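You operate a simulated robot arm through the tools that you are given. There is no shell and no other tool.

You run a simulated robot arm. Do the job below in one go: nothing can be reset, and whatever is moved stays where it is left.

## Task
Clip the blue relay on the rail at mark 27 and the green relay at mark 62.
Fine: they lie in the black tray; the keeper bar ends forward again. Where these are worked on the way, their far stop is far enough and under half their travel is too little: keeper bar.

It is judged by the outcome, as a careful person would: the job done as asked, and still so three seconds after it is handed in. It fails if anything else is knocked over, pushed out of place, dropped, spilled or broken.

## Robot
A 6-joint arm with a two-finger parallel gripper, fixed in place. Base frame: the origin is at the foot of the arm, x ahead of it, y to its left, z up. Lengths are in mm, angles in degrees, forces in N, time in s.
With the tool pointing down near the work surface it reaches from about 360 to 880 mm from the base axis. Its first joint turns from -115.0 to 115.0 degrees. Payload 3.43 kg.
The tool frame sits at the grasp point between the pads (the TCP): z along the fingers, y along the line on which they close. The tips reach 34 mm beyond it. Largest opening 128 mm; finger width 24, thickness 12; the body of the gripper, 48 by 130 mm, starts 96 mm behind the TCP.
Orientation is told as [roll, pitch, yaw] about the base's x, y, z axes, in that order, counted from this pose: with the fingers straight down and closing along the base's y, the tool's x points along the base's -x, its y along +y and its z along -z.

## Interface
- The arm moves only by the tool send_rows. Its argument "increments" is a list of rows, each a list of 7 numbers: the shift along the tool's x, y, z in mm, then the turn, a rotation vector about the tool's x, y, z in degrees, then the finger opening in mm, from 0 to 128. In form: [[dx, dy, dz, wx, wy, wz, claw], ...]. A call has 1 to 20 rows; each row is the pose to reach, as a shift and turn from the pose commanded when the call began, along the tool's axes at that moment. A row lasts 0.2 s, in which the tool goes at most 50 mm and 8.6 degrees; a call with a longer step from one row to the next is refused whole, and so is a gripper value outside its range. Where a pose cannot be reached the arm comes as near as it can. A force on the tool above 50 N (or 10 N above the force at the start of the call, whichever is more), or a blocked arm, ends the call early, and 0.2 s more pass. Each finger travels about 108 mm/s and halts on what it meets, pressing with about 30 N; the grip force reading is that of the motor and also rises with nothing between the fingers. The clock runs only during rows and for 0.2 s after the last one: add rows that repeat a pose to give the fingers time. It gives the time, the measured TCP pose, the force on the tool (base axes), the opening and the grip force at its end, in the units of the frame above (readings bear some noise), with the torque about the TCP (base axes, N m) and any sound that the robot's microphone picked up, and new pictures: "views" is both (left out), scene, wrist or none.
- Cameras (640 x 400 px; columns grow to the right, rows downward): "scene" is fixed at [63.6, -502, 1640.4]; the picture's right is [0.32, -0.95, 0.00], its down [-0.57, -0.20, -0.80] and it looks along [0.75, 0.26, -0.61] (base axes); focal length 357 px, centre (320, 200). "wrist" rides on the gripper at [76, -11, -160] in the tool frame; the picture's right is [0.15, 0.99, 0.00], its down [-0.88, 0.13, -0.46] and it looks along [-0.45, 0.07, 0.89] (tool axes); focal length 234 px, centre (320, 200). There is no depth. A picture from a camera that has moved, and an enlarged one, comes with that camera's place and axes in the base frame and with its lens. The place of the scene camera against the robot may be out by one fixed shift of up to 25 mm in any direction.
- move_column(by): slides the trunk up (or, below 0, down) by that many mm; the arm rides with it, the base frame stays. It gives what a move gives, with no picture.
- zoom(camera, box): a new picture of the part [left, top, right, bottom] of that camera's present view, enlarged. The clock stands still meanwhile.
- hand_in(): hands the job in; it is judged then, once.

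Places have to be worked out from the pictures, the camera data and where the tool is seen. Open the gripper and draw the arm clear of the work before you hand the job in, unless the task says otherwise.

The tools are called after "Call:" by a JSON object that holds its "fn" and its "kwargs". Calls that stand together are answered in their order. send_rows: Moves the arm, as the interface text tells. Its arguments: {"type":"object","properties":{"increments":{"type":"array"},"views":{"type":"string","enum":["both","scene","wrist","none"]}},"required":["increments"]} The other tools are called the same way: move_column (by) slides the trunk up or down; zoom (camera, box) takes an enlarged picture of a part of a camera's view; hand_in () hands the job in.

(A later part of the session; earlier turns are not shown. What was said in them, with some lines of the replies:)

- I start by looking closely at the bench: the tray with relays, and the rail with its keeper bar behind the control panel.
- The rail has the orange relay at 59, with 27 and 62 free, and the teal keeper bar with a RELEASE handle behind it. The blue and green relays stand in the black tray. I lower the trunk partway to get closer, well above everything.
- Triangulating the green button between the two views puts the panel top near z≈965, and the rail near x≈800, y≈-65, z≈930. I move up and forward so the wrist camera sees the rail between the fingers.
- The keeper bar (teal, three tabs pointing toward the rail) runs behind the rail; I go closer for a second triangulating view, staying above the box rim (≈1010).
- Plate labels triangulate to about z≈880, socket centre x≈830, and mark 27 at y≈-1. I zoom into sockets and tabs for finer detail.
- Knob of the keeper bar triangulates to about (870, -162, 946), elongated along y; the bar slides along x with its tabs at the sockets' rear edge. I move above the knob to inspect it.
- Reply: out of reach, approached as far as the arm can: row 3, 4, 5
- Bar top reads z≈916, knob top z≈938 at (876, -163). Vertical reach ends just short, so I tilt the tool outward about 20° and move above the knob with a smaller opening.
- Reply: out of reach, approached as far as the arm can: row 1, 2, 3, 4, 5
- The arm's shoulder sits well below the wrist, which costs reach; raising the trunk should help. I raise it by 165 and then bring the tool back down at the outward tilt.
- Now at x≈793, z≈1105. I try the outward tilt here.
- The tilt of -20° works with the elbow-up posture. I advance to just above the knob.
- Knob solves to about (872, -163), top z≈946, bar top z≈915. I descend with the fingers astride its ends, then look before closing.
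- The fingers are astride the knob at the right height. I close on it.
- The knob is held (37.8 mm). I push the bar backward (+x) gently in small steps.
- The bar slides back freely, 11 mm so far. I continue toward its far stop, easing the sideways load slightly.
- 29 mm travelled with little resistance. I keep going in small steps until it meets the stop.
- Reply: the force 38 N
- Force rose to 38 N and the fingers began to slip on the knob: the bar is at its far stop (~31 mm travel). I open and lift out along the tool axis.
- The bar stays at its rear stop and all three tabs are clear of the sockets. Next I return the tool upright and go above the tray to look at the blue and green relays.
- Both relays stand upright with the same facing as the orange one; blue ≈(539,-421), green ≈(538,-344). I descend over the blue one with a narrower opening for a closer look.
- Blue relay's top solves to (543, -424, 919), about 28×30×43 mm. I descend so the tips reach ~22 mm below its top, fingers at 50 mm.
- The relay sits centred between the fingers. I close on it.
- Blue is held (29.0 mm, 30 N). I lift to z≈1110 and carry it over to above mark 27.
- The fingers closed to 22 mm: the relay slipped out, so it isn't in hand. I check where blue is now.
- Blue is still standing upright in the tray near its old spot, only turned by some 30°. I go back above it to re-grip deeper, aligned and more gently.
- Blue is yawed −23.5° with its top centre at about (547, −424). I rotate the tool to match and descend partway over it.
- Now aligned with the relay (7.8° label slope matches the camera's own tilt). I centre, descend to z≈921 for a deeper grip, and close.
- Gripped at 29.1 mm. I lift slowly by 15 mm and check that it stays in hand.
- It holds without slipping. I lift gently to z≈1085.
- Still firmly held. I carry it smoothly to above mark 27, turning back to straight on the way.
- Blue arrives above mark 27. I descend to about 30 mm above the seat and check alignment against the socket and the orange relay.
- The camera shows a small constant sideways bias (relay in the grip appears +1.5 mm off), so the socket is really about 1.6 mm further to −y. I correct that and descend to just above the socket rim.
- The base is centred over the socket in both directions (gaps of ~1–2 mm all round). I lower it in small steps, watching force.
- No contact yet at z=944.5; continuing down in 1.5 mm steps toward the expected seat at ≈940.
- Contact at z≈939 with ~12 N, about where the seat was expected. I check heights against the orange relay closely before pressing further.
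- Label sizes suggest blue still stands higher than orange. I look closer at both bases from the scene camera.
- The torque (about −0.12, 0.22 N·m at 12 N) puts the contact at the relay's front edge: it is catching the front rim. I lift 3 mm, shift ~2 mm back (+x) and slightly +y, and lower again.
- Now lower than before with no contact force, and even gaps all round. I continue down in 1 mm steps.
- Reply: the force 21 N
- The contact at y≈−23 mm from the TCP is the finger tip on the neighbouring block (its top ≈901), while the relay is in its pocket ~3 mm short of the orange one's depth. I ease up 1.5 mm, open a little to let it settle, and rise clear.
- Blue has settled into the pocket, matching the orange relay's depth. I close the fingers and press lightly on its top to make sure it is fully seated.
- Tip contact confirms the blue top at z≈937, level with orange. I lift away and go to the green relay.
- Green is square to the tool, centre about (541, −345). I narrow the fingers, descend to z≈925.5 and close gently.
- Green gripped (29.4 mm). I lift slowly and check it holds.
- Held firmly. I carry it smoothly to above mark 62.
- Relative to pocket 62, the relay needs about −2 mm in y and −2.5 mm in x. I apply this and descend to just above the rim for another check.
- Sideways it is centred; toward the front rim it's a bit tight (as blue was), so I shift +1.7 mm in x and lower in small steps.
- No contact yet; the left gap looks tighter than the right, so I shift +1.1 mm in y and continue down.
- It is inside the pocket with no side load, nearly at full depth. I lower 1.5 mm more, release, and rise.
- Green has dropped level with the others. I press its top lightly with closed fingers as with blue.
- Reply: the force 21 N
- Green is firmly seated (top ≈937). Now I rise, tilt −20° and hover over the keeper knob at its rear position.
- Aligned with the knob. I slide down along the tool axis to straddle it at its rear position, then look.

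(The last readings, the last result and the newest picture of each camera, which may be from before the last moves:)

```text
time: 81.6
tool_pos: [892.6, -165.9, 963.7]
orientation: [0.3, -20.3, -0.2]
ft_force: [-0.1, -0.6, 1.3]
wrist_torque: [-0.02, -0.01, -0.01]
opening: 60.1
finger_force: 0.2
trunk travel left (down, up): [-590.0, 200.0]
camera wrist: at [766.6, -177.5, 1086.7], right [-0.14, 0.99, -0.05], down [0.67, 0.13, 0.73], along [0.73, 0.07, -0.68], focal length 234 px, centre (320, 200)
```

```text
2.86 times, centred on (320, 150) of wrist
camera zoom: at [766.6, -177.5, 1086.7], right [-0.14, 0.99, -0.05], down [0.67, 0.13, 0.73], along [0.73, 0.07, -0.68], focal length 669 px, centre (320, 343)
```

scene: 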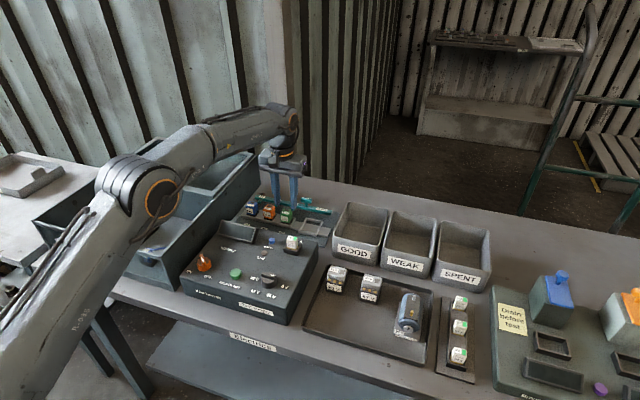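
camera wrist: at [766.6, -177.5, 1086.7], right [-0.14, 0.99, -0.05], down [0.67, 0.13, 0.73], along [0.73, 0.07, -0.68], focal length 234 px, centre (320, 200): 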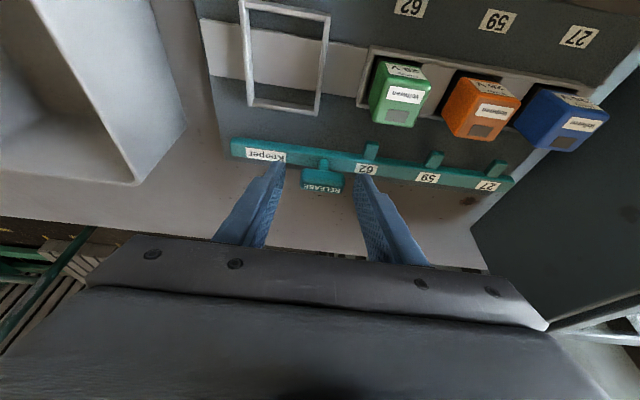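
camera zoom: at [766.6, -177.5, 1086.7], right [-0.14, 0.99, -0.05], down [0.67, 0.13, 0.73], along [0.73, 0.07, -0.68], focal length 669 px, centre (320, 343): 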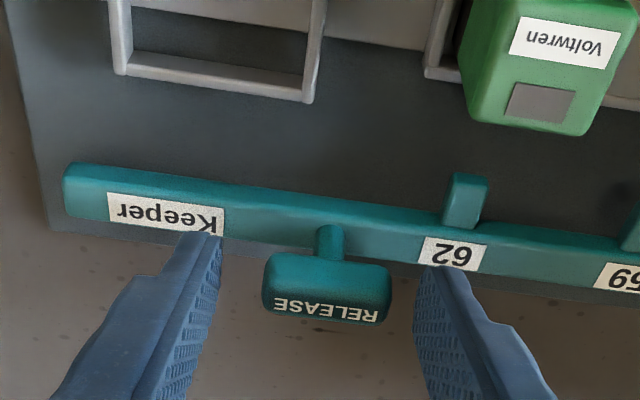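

I recentre 2 mm, close on the knob and check.

Call:
{"fn": "send_rows", "kwargs": {"increments": [[0, 2, 0, 0, 0, 0, 60], [0, 2, 0, 0, 0, 0, 48], [0, 2, 0, 0, 0, 0, 38], [0, 2, 0, 0, 0, 0, 30], [0, 2, 0, 0, 0, 0, 30]], "views": "wrist"}}

Call:
{"fn": "zoom", "kwargs": {"camera": "wrist", "box": [250, 80, 390, 220]}}

```text
time: 82.8
tool_pos: [892.8, -164.6, 963.4]
orientation: [0.4, -20.3, -0.1]
ft_force: [0.9, -2.2, -0.4]
wrist_torque: [-0.44, -0.09, 0.11]
opening: 37.7
finger_force: 45.1
trunk travel left (down, up): [-590.0, 200.0]
camera wrist: at [766.8, -175.5, 1086.6], right [-0.14, 0.99, -0.05], down [0.67, 0.13, 0.73], along [0.73, 0.07, -0.68], focal length 234 px, centre (320, 200)
```

wrist: 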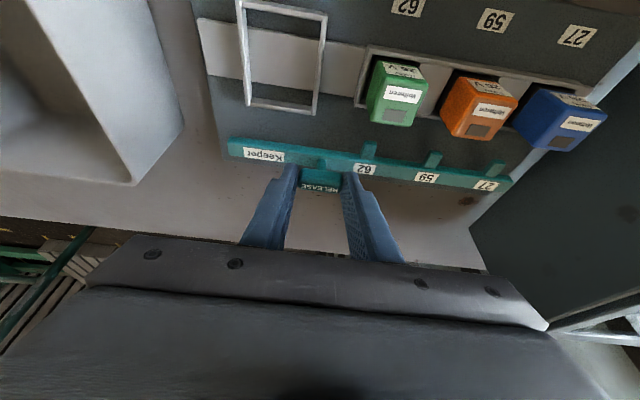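

```text
2.86 times, centred on (320, 150) of wrist
camera zoom: at [766.8, -175.5, 1086.6], right [-0.14, 0.99, -0.05], down [0.67, 0.13, 0.73], along [0.73, 0.07, -0.68], focal length 669 px, centre (320, 343)
```

zoom: 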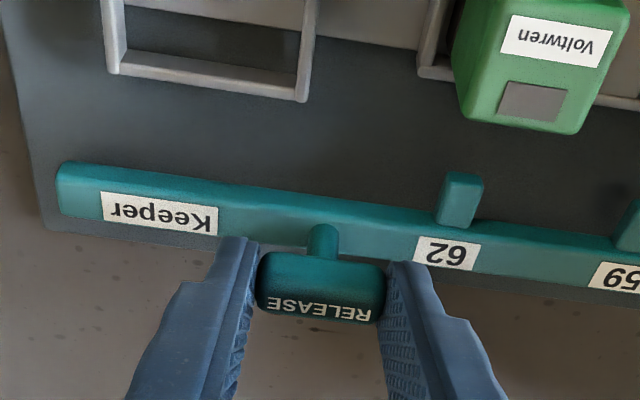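

Knob held at 37.7 mm. I pull the bar forward (−x) 24 mm in small steps.

Call:
{"fn": "send_rows", "kwargs": {"increments": [[2.8, 0, -1.04, 0, 0, 0, 30], [5.6, 0, -2.1, 0, 0, 0, 30], [8.4, 0, -3.1, 0, 0, 0, 30], [11.3, 0, -4.2, 0, 0, 0, 30], [14.1, 0, -5.2, 0, 0, 0, 30], [16.9, 0, -6.2, 0, 0, 0, 30], [19.7, 0, -7.3, 0, 0, 0, 30], [22.5, 0, -8.3, 0, 0, 0, 30]], "views": "both"}}

Call:
{"fn": "zoom", "kwargs": {"camera": "wrist", "box": [260, 60, 430, 200]}}

Call:
{"fn": "zoom", "kwargs": {"camera": "scene", "box": [240, 190, 320, 235]}}

```text
time: 84.6
tool_pos: [868.6, -165.1, 963.6]
orientation: [0.3, -20.3, -0.2]
ft_force: [-1.0, -6.5, 8.6]
wrist_torque: [-0.44, 0.6, -0.13]
opening: 37.8
finger_force: 44.5
trunk travel left (down, up): [-590.0, 200.0]
camera wrist: at [742.5, -175.4, 1086.4], right [-0.14, 0.99, -0.05], down [0.67, 0.13, 0.73], along [0.73, 0.07, -0.68], focal length 234 px, centre (320, 200)
```

scene: 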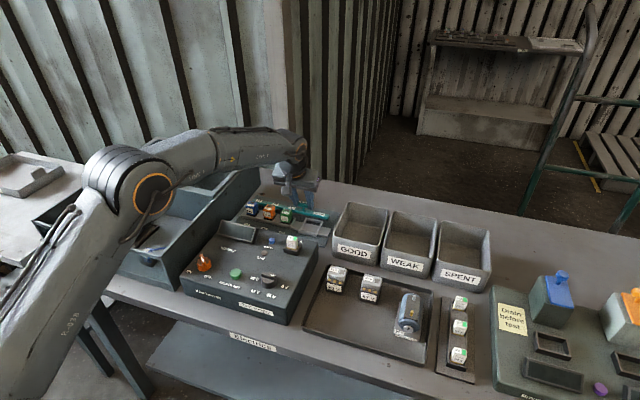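
wrist: 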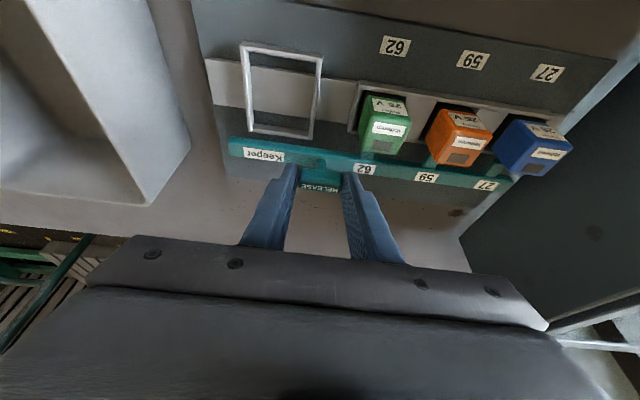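

```text
2.86 times, centred on (345, 130) of wrist
camera zoom: at [742.5, -175.4, 1086.4], right [-0.14, 0.99, -0.05], down [0.67, 0.13, 0.73], along [0.73, 0.07, -0.68], focal length 669 px, centre (249, 400)
```

zoom: 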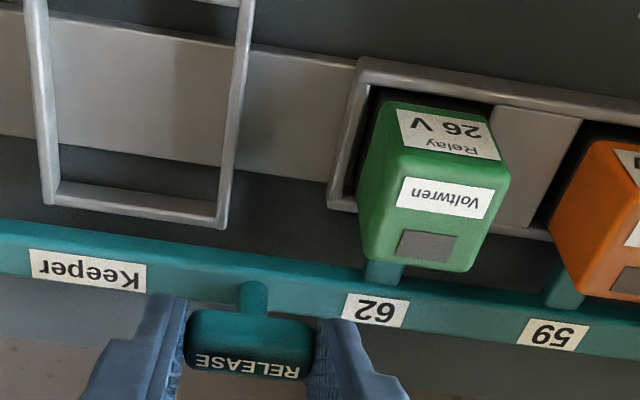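

```text
8.00 times, centred on (280, 212) of scene
camera zoom: at [63.6, -502.0, 1640.4], right [0.32, -0.95, 0.0], down [-0.57, -0.2, -0.8], along [0.75, 0.26, -0.61], focal length 2853 px, centre (640, 100)
```

zoom: 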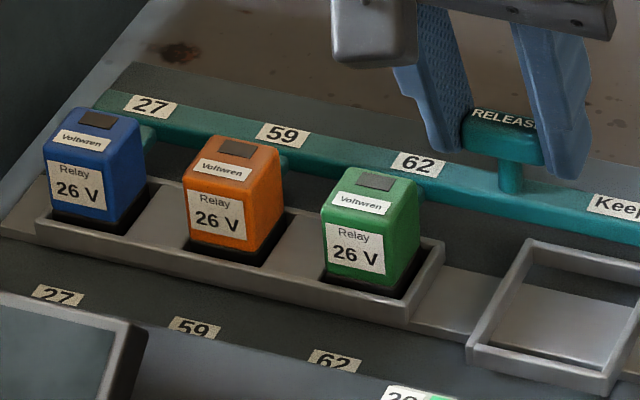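

24 mm forward, about 7 mm to go. I continue in fine steps until the forward stop is felt.

Call:
{"fn": "send_rows", "kwargs": {"increments": [[1.4, 0, -0.9, 0, 0, 0, 30], [2.8, 0, -1.5, 0, 0, 0, 30], [4.2, 0, -2.0, 0, 0, 0, 30], [5.6, 0, -2.5, 0, 0, 0, 30], [6.6, 0, -2.9, 0, 0, 0, 30]], "views": "both"}}

Call:
{"fn": "zoom", "kwargs": {"camera": "wrist", "box": [260, 60, 430, 200]}}

Call:
{"fn": "zoom", "kwargs": {"camera": "scene", "box": [240, 190, 320, 235]}}

```text
time: 85.8
tool_pos: [864.6, -165.4, 963.0]
orientation: [0.1, -20.6, -0.3]
ft_force: [31.1, -15.8, -5.5]
wrist_torque: [-0.66, -0.91, 0.05]
opening: 37.5
finger_force: 44.8
trunk travel left (down, up): [-590.0, 200.0]
camera wrist: at [738.0, -175.4, 1086.1], right [-0.14, 0.99, -0.05], down [0.67, 0.13, 0.74], along [0.73, 0.07, -0.68], focal length 234 px, centre (320, 200)
```

scene: 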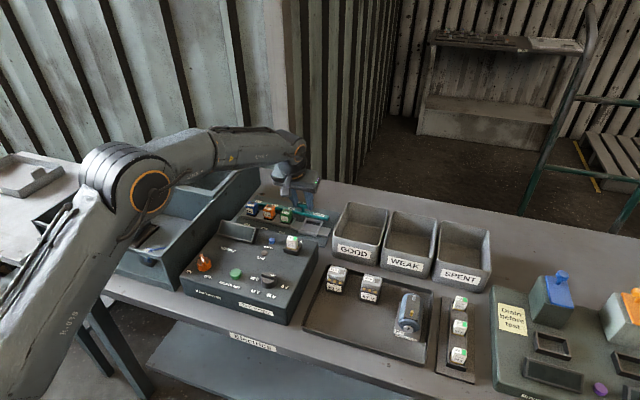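
wrist: 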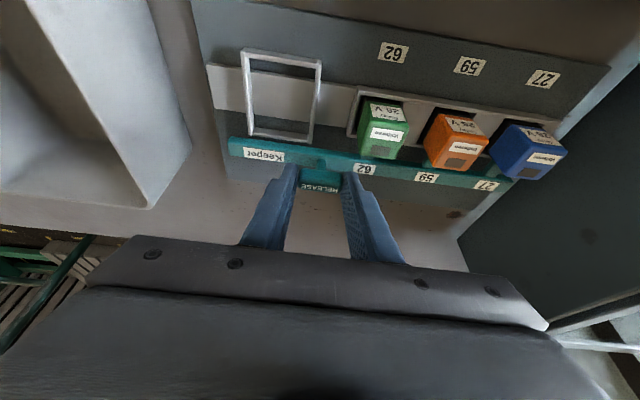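

```text
2.86 times, centred on (345, 130) of wrist
camera zoom: at [738.0, -175.4, 1086.1], right [-0.14, 0.99, -0.05], down [0.67, 0.13, 0.74], along [0.73, 0.07, -0.68], focal length 669 px, centre (249, 400)
```

zoom: 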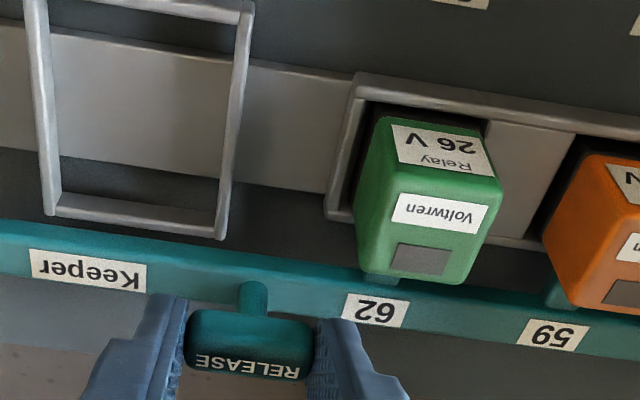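

```text
8.00 times, centred on (280, 212) of scene
camera zoom: at [63.6, -502.0, 1640.4], right [0.32, -0.95, 0.0], down [-0.57, -0.2, -0.8], along [0.75, 0.26, -0.61], focal length 2853 px, centre (640, 100)
```

zoom: 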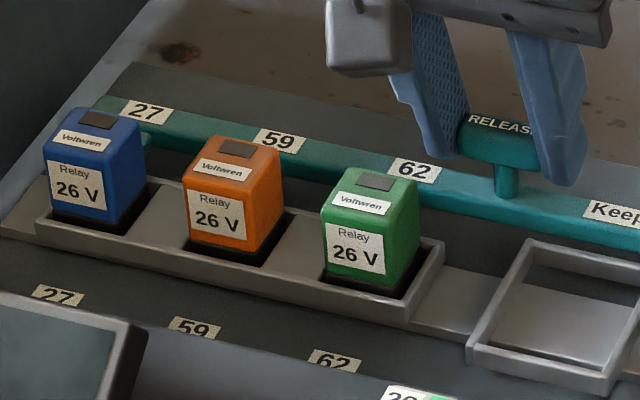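

The bar now resists with 31 N. I compare with the same zoom as at the start to verify it is at its original forward position.

Call:
{"fn": "zoom", "kwargs": {"camera": "wrist", "box": [250, 80, 390, 220]}}

Call:
{"fn": "zoom", "kwargs": {"camera": "scene", "box": [250, 170, 350, 230]}}

Call:
{"fn": "zoom", "kwargs": {"camera": "wrist", "box": [340, 130, 400, 190]}}

Call:
{"fn": "zoom", "kwargs": {"camera": "wrist", "box": [460, 130, 540, 200]}}

```text
2.86 times, centred on (320, 150) of wrist
camera zoom: at [738.0, -175.4, 1086.1], right [-0.14, 0.99, -0.05], down [0.67, 0.13, 0.74], along [0.73, 0.07, -0.68], focal length 669 px, centre (320, 343)
```

zoom: 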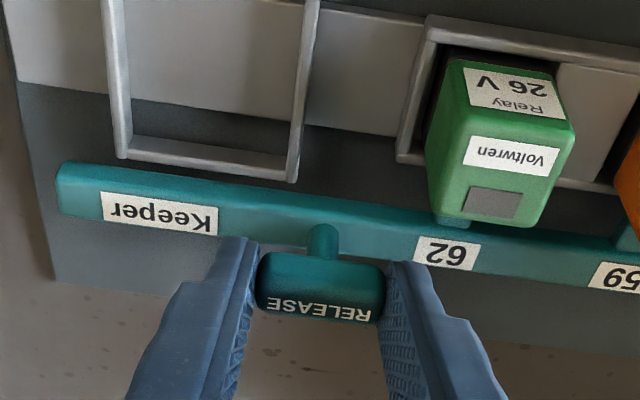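

```text
6.40 times, centred on (300, 200) of scene
camera zoom: at [63.6, -502.0, 1640.4], right [0.32, -0.95, 0.0], down [-0.57, -0.2, -0.8], along [0.75, 0.26, -0.61], focal length 2283 px, centre (448, 200)
```

zoom: 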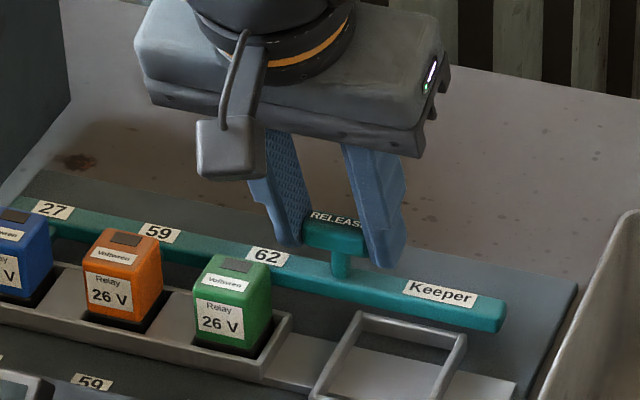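

```text
6.67 times, centred on (370, 160) of wrist
camera zoom: at [738.0, -175.4, 1086.1], right [-0.14, 0.99, -0.05], down [0.67, 0.13, 0.74], along [0.73, 0.07, -0.68], focal length 1561 px, centre (-13, 467)
```

zoom: 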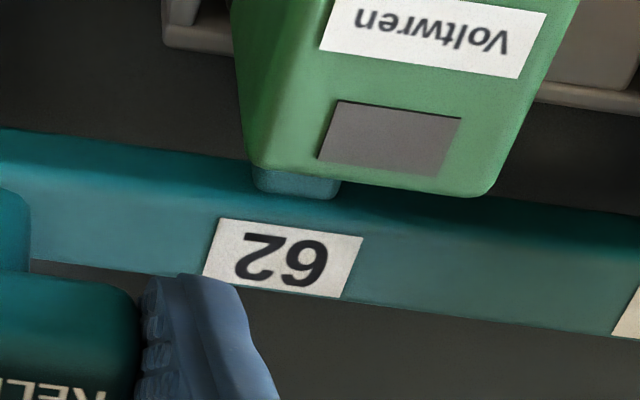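

```text
5.71 times, centred on (500, 165) of wrist
camera zoom: at [738.0, -175.4, 1086.1], right [-0.14, 0.99, -0.05], down [0.67, 0.13, 0.74], along [0.73, 0.07, -0.68], focal length 1338 px, centre (-709, 400)
```

zoom: 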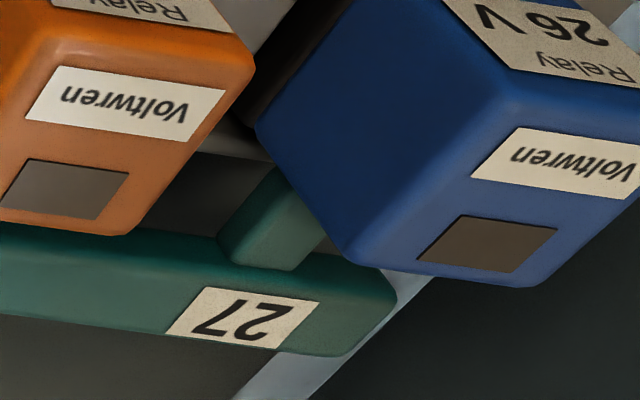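

The scene view matches the start exactly (labels 27/59/62/Keeper at the same pixels), so the bar is fully forward. I open and withdraw along the tool axis.

Call:
{"fn": "send_rows", "kwargs": {"increments": [[-1.5, 0, 0.5, 0, 0, 0, 30], [-1.5, 0, 0.5, 0, 0, 0, 50], [-1.5, 0, 0.5, 0, 0, 0, 65], [-1.5, 0, -20, 0, 0, 0, 65], [-1.5, 0, -60, 0, 0, 0, 65], [-1.5, 0, -105, 0, 0, 0, 65], [-1.5, 0, -105, 0, 0, 0, 65]], "views": "both"}}

Call:
{"fn": "zoom", "kwargs": {"camera": "scene", "box": [240, 185, 340, 240]}}

Call:
{"fn": "zoom", "kwargs": {"camera": "wrist", "box": [220, 60, 420, 200]}}

```text
time: 87.4
tool_pos: [829.3, -163.1, 1064.0]
orientation: [0.4, -20.3, -0.1]
ft_force: [0.0, 0.7, 0.2]
wrist_torque: [0.0, 0.03, 0.0]
opening: 64.8
finger_force: 0.0
trunk travel left (down, up): [-590.0, 200.0]
camera wrist: at [702.6, -174.8, 1187.5], right [-0.14, 0.99, -0.05], down [0.67, 0.13, 0.73], along [0.73, 0.07, -0.68], focal length 234 px, centre (320, 200)
```

scene: 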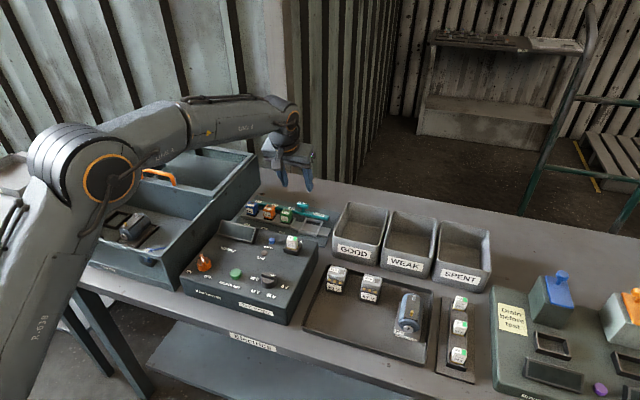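
wrist: 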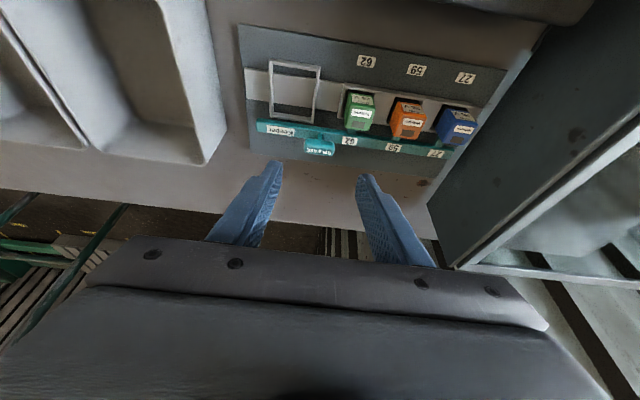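

```text
6.40 times, centred on (290, 212) of scene
camera zoom: at [63.6, -502.0, 1640.4], right [0.32, -0.95, 0.0], down [-0.57, -0.2, -0.8], along [0.75, 0.26, -0.61], focal length 2283 px, centre (512, 120)
```

zoom: 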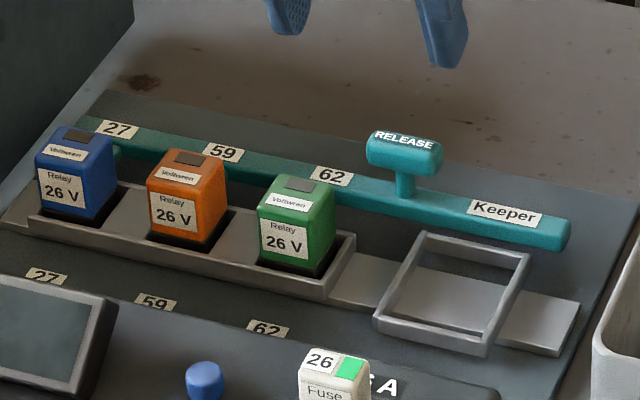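

```text
2.86 times, centred on (320, 130) of wrist
camera zoom: at [702.6, -174.8, 1187.5], right [-0.14, 0.99, -0.05], down [0.67, 0.13, 0.73], along [0.73, 0.07, -0.68], focal length 669 px, centre (320, 400)
```

zoom: 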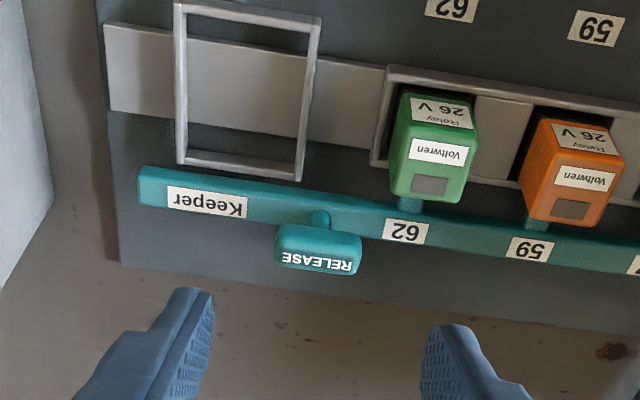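

I repeat the very first zoom boxes to compare the bar position and other items precisely with the initial state.

Call:
{"fn": "zoom", "kwargs": {"camera": "scene", "box": [250, 190, 330, 245]}}

Call:
{"fn": "zoom", "kwargs": {"camera": "scene", "box": [220, 180, 350, 261]}}

Call:
{"fn": "zoom", "kwargs": {"camera": "scene", "box": [290, 250, 450, 350]}}

```text
7.27 times, centred on (290, 218) of scene
camera zoom: at [63.6, -502.0, 1640.4], right [0.32, -0.95, 0.0], down [-0.57, -0.2, -0.8], along [0.75, 0.26, -0.61], focal length 2594 px, centre (538, 73)
```

zoom: 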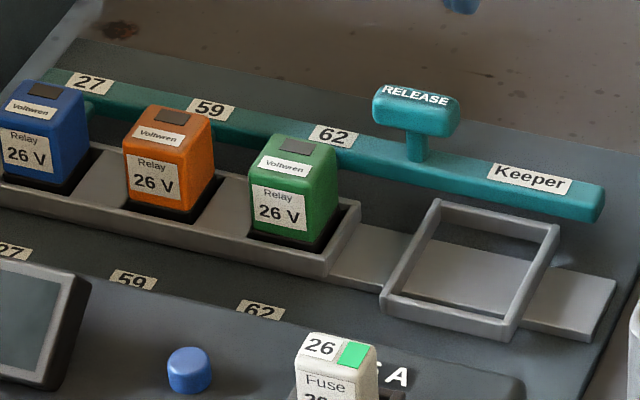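

```text
4.92 times, centred on (285, 220) of scene
camera zoom: at [63.6, -502.0, 1640.4], right [0.32, -0.95, 0.0], down [-0.57, -0.2, -0.8], along [0.75, 0.26, -0.61], focal length 1756 px, centre (492, 99)
```

zoom: 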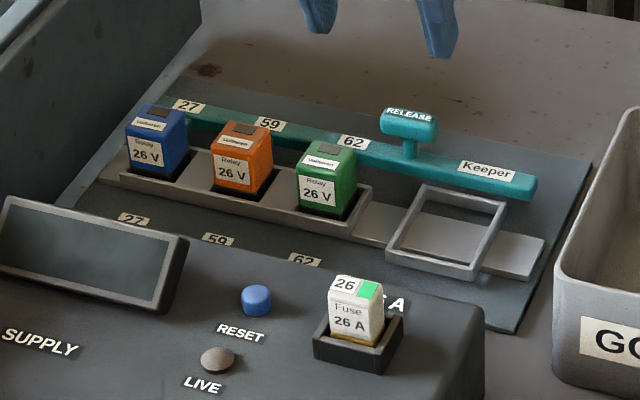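

```text
4.00 times, centred on (370, 300) of scene
camera zoom: at [63.6, -502.0, 1640.4], right [0.32, -0.95, 0.0], down [-0.57, -0.2, -0.8], along [0.75, 0.26, -0.61], focal length 1427 px, centre (120, -200)
```

zoom: 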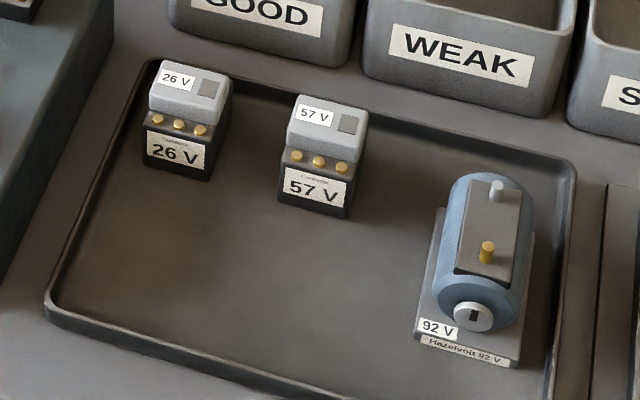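

Bar, orange relay, fuse and tray contents are all at their original pixels, with blue at 27 and green at 62. I draw the arm up and back, clear of the work, and then hand in.

Call:
{"fn": "send_rows", "kwargs": {"increments": [[-10, 0, -35, 0, 0, 0, 80], [10, 0, -70, 0, 3, 0, 90], [42, 0, -100, 0, 7, 0, 100], [76, 0, -128, 0, 12, 0, 100], [111, 0, -155, 0, 16, 0, 100], [146, 0, -182, 0, 20, 0, 100], [146, 0, -182, 0, 20, 0, 100]], "views": "both"}}

Call:
{"fn": "zoom", "kwargs": {"camera": "scene", "box": [220, 180, 350, 261]}}

```text
time: 89.0
tool_pos: [626.0, -163.9, 1181.6]
orientation: [0.3, -0.3, -0.1]
ft_force: [-0.5, -0.4, 0.0]
wrist_torque: [-0.02, 0.0, -0.03]
opening: 100.2
finger_force: 0.0
trunk travel left (down, up): [-590.0, 200.0]
camera wrist: at [549.4, -175.6, 1341.5], right [-0.15, 0.99, 0.0], down [0.88, 0.13, 0.46], along [0.45, 0.07, -0.89], focal length 234 px, centre (320, 200)
```

scene: 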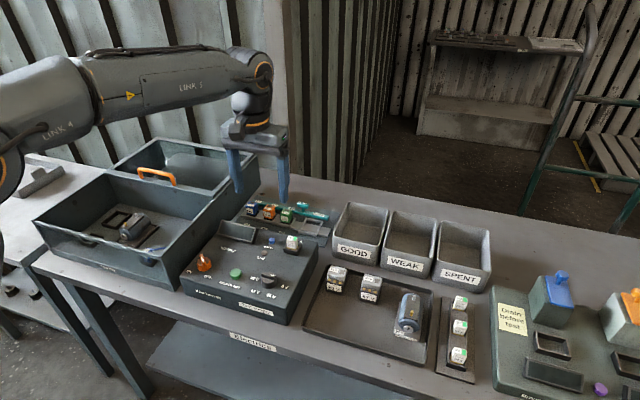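
wrist: 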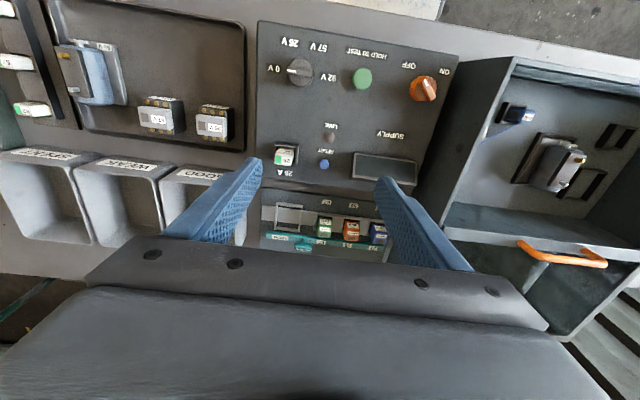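

```text
4.92 times, centred on (285, 220) of scene
camera zoom: at [63.6, -502.0, 1640.4], right [0.32, -0.95, 0.0], down [-0.57, -0.2, -0.8], along [0.75, 0.26, -0.61], focal length 1756 px, centre (492, 99)
```

zoom: 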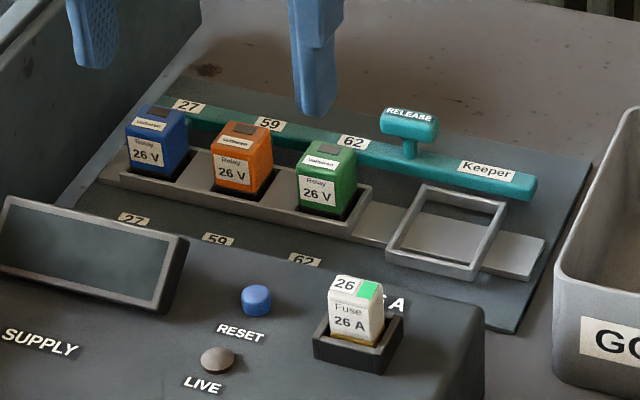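

Both relays are seated at their marks, the keeper bar is forward, the gripper is open and the arm is clear. I hand the job in.

Call:
{"fn": "hand_in", "kwargs": {}}

```text
The job is handed in.
```

The blue relay is in the rail at mark 27 and the green relay is at mark 62. The keeper bar is forward again.

- **Seating:** I pressed both relays down with the closed fingers. Their tops met the fingers at about z 937, level with the orange relay at 59. No click was reported for either one.
- **Keeper bar:** I pushed it back to its far stop before placing the relays. Afterwards I pulled it forward until it resisted at 31 N. In the same scene view as at the start, its labels sit at the same positions.
- **One slip:** My first grip on the blue relay failed on a fast lift. It stayed standing in the tray, turned about 23°. I gripped it again lower down and lifted slowly.
- **Everything else:** The last pictures show the orange relay, the fuse and the other items in the tray where they were. The gripper is open and the arm is drawn clear.
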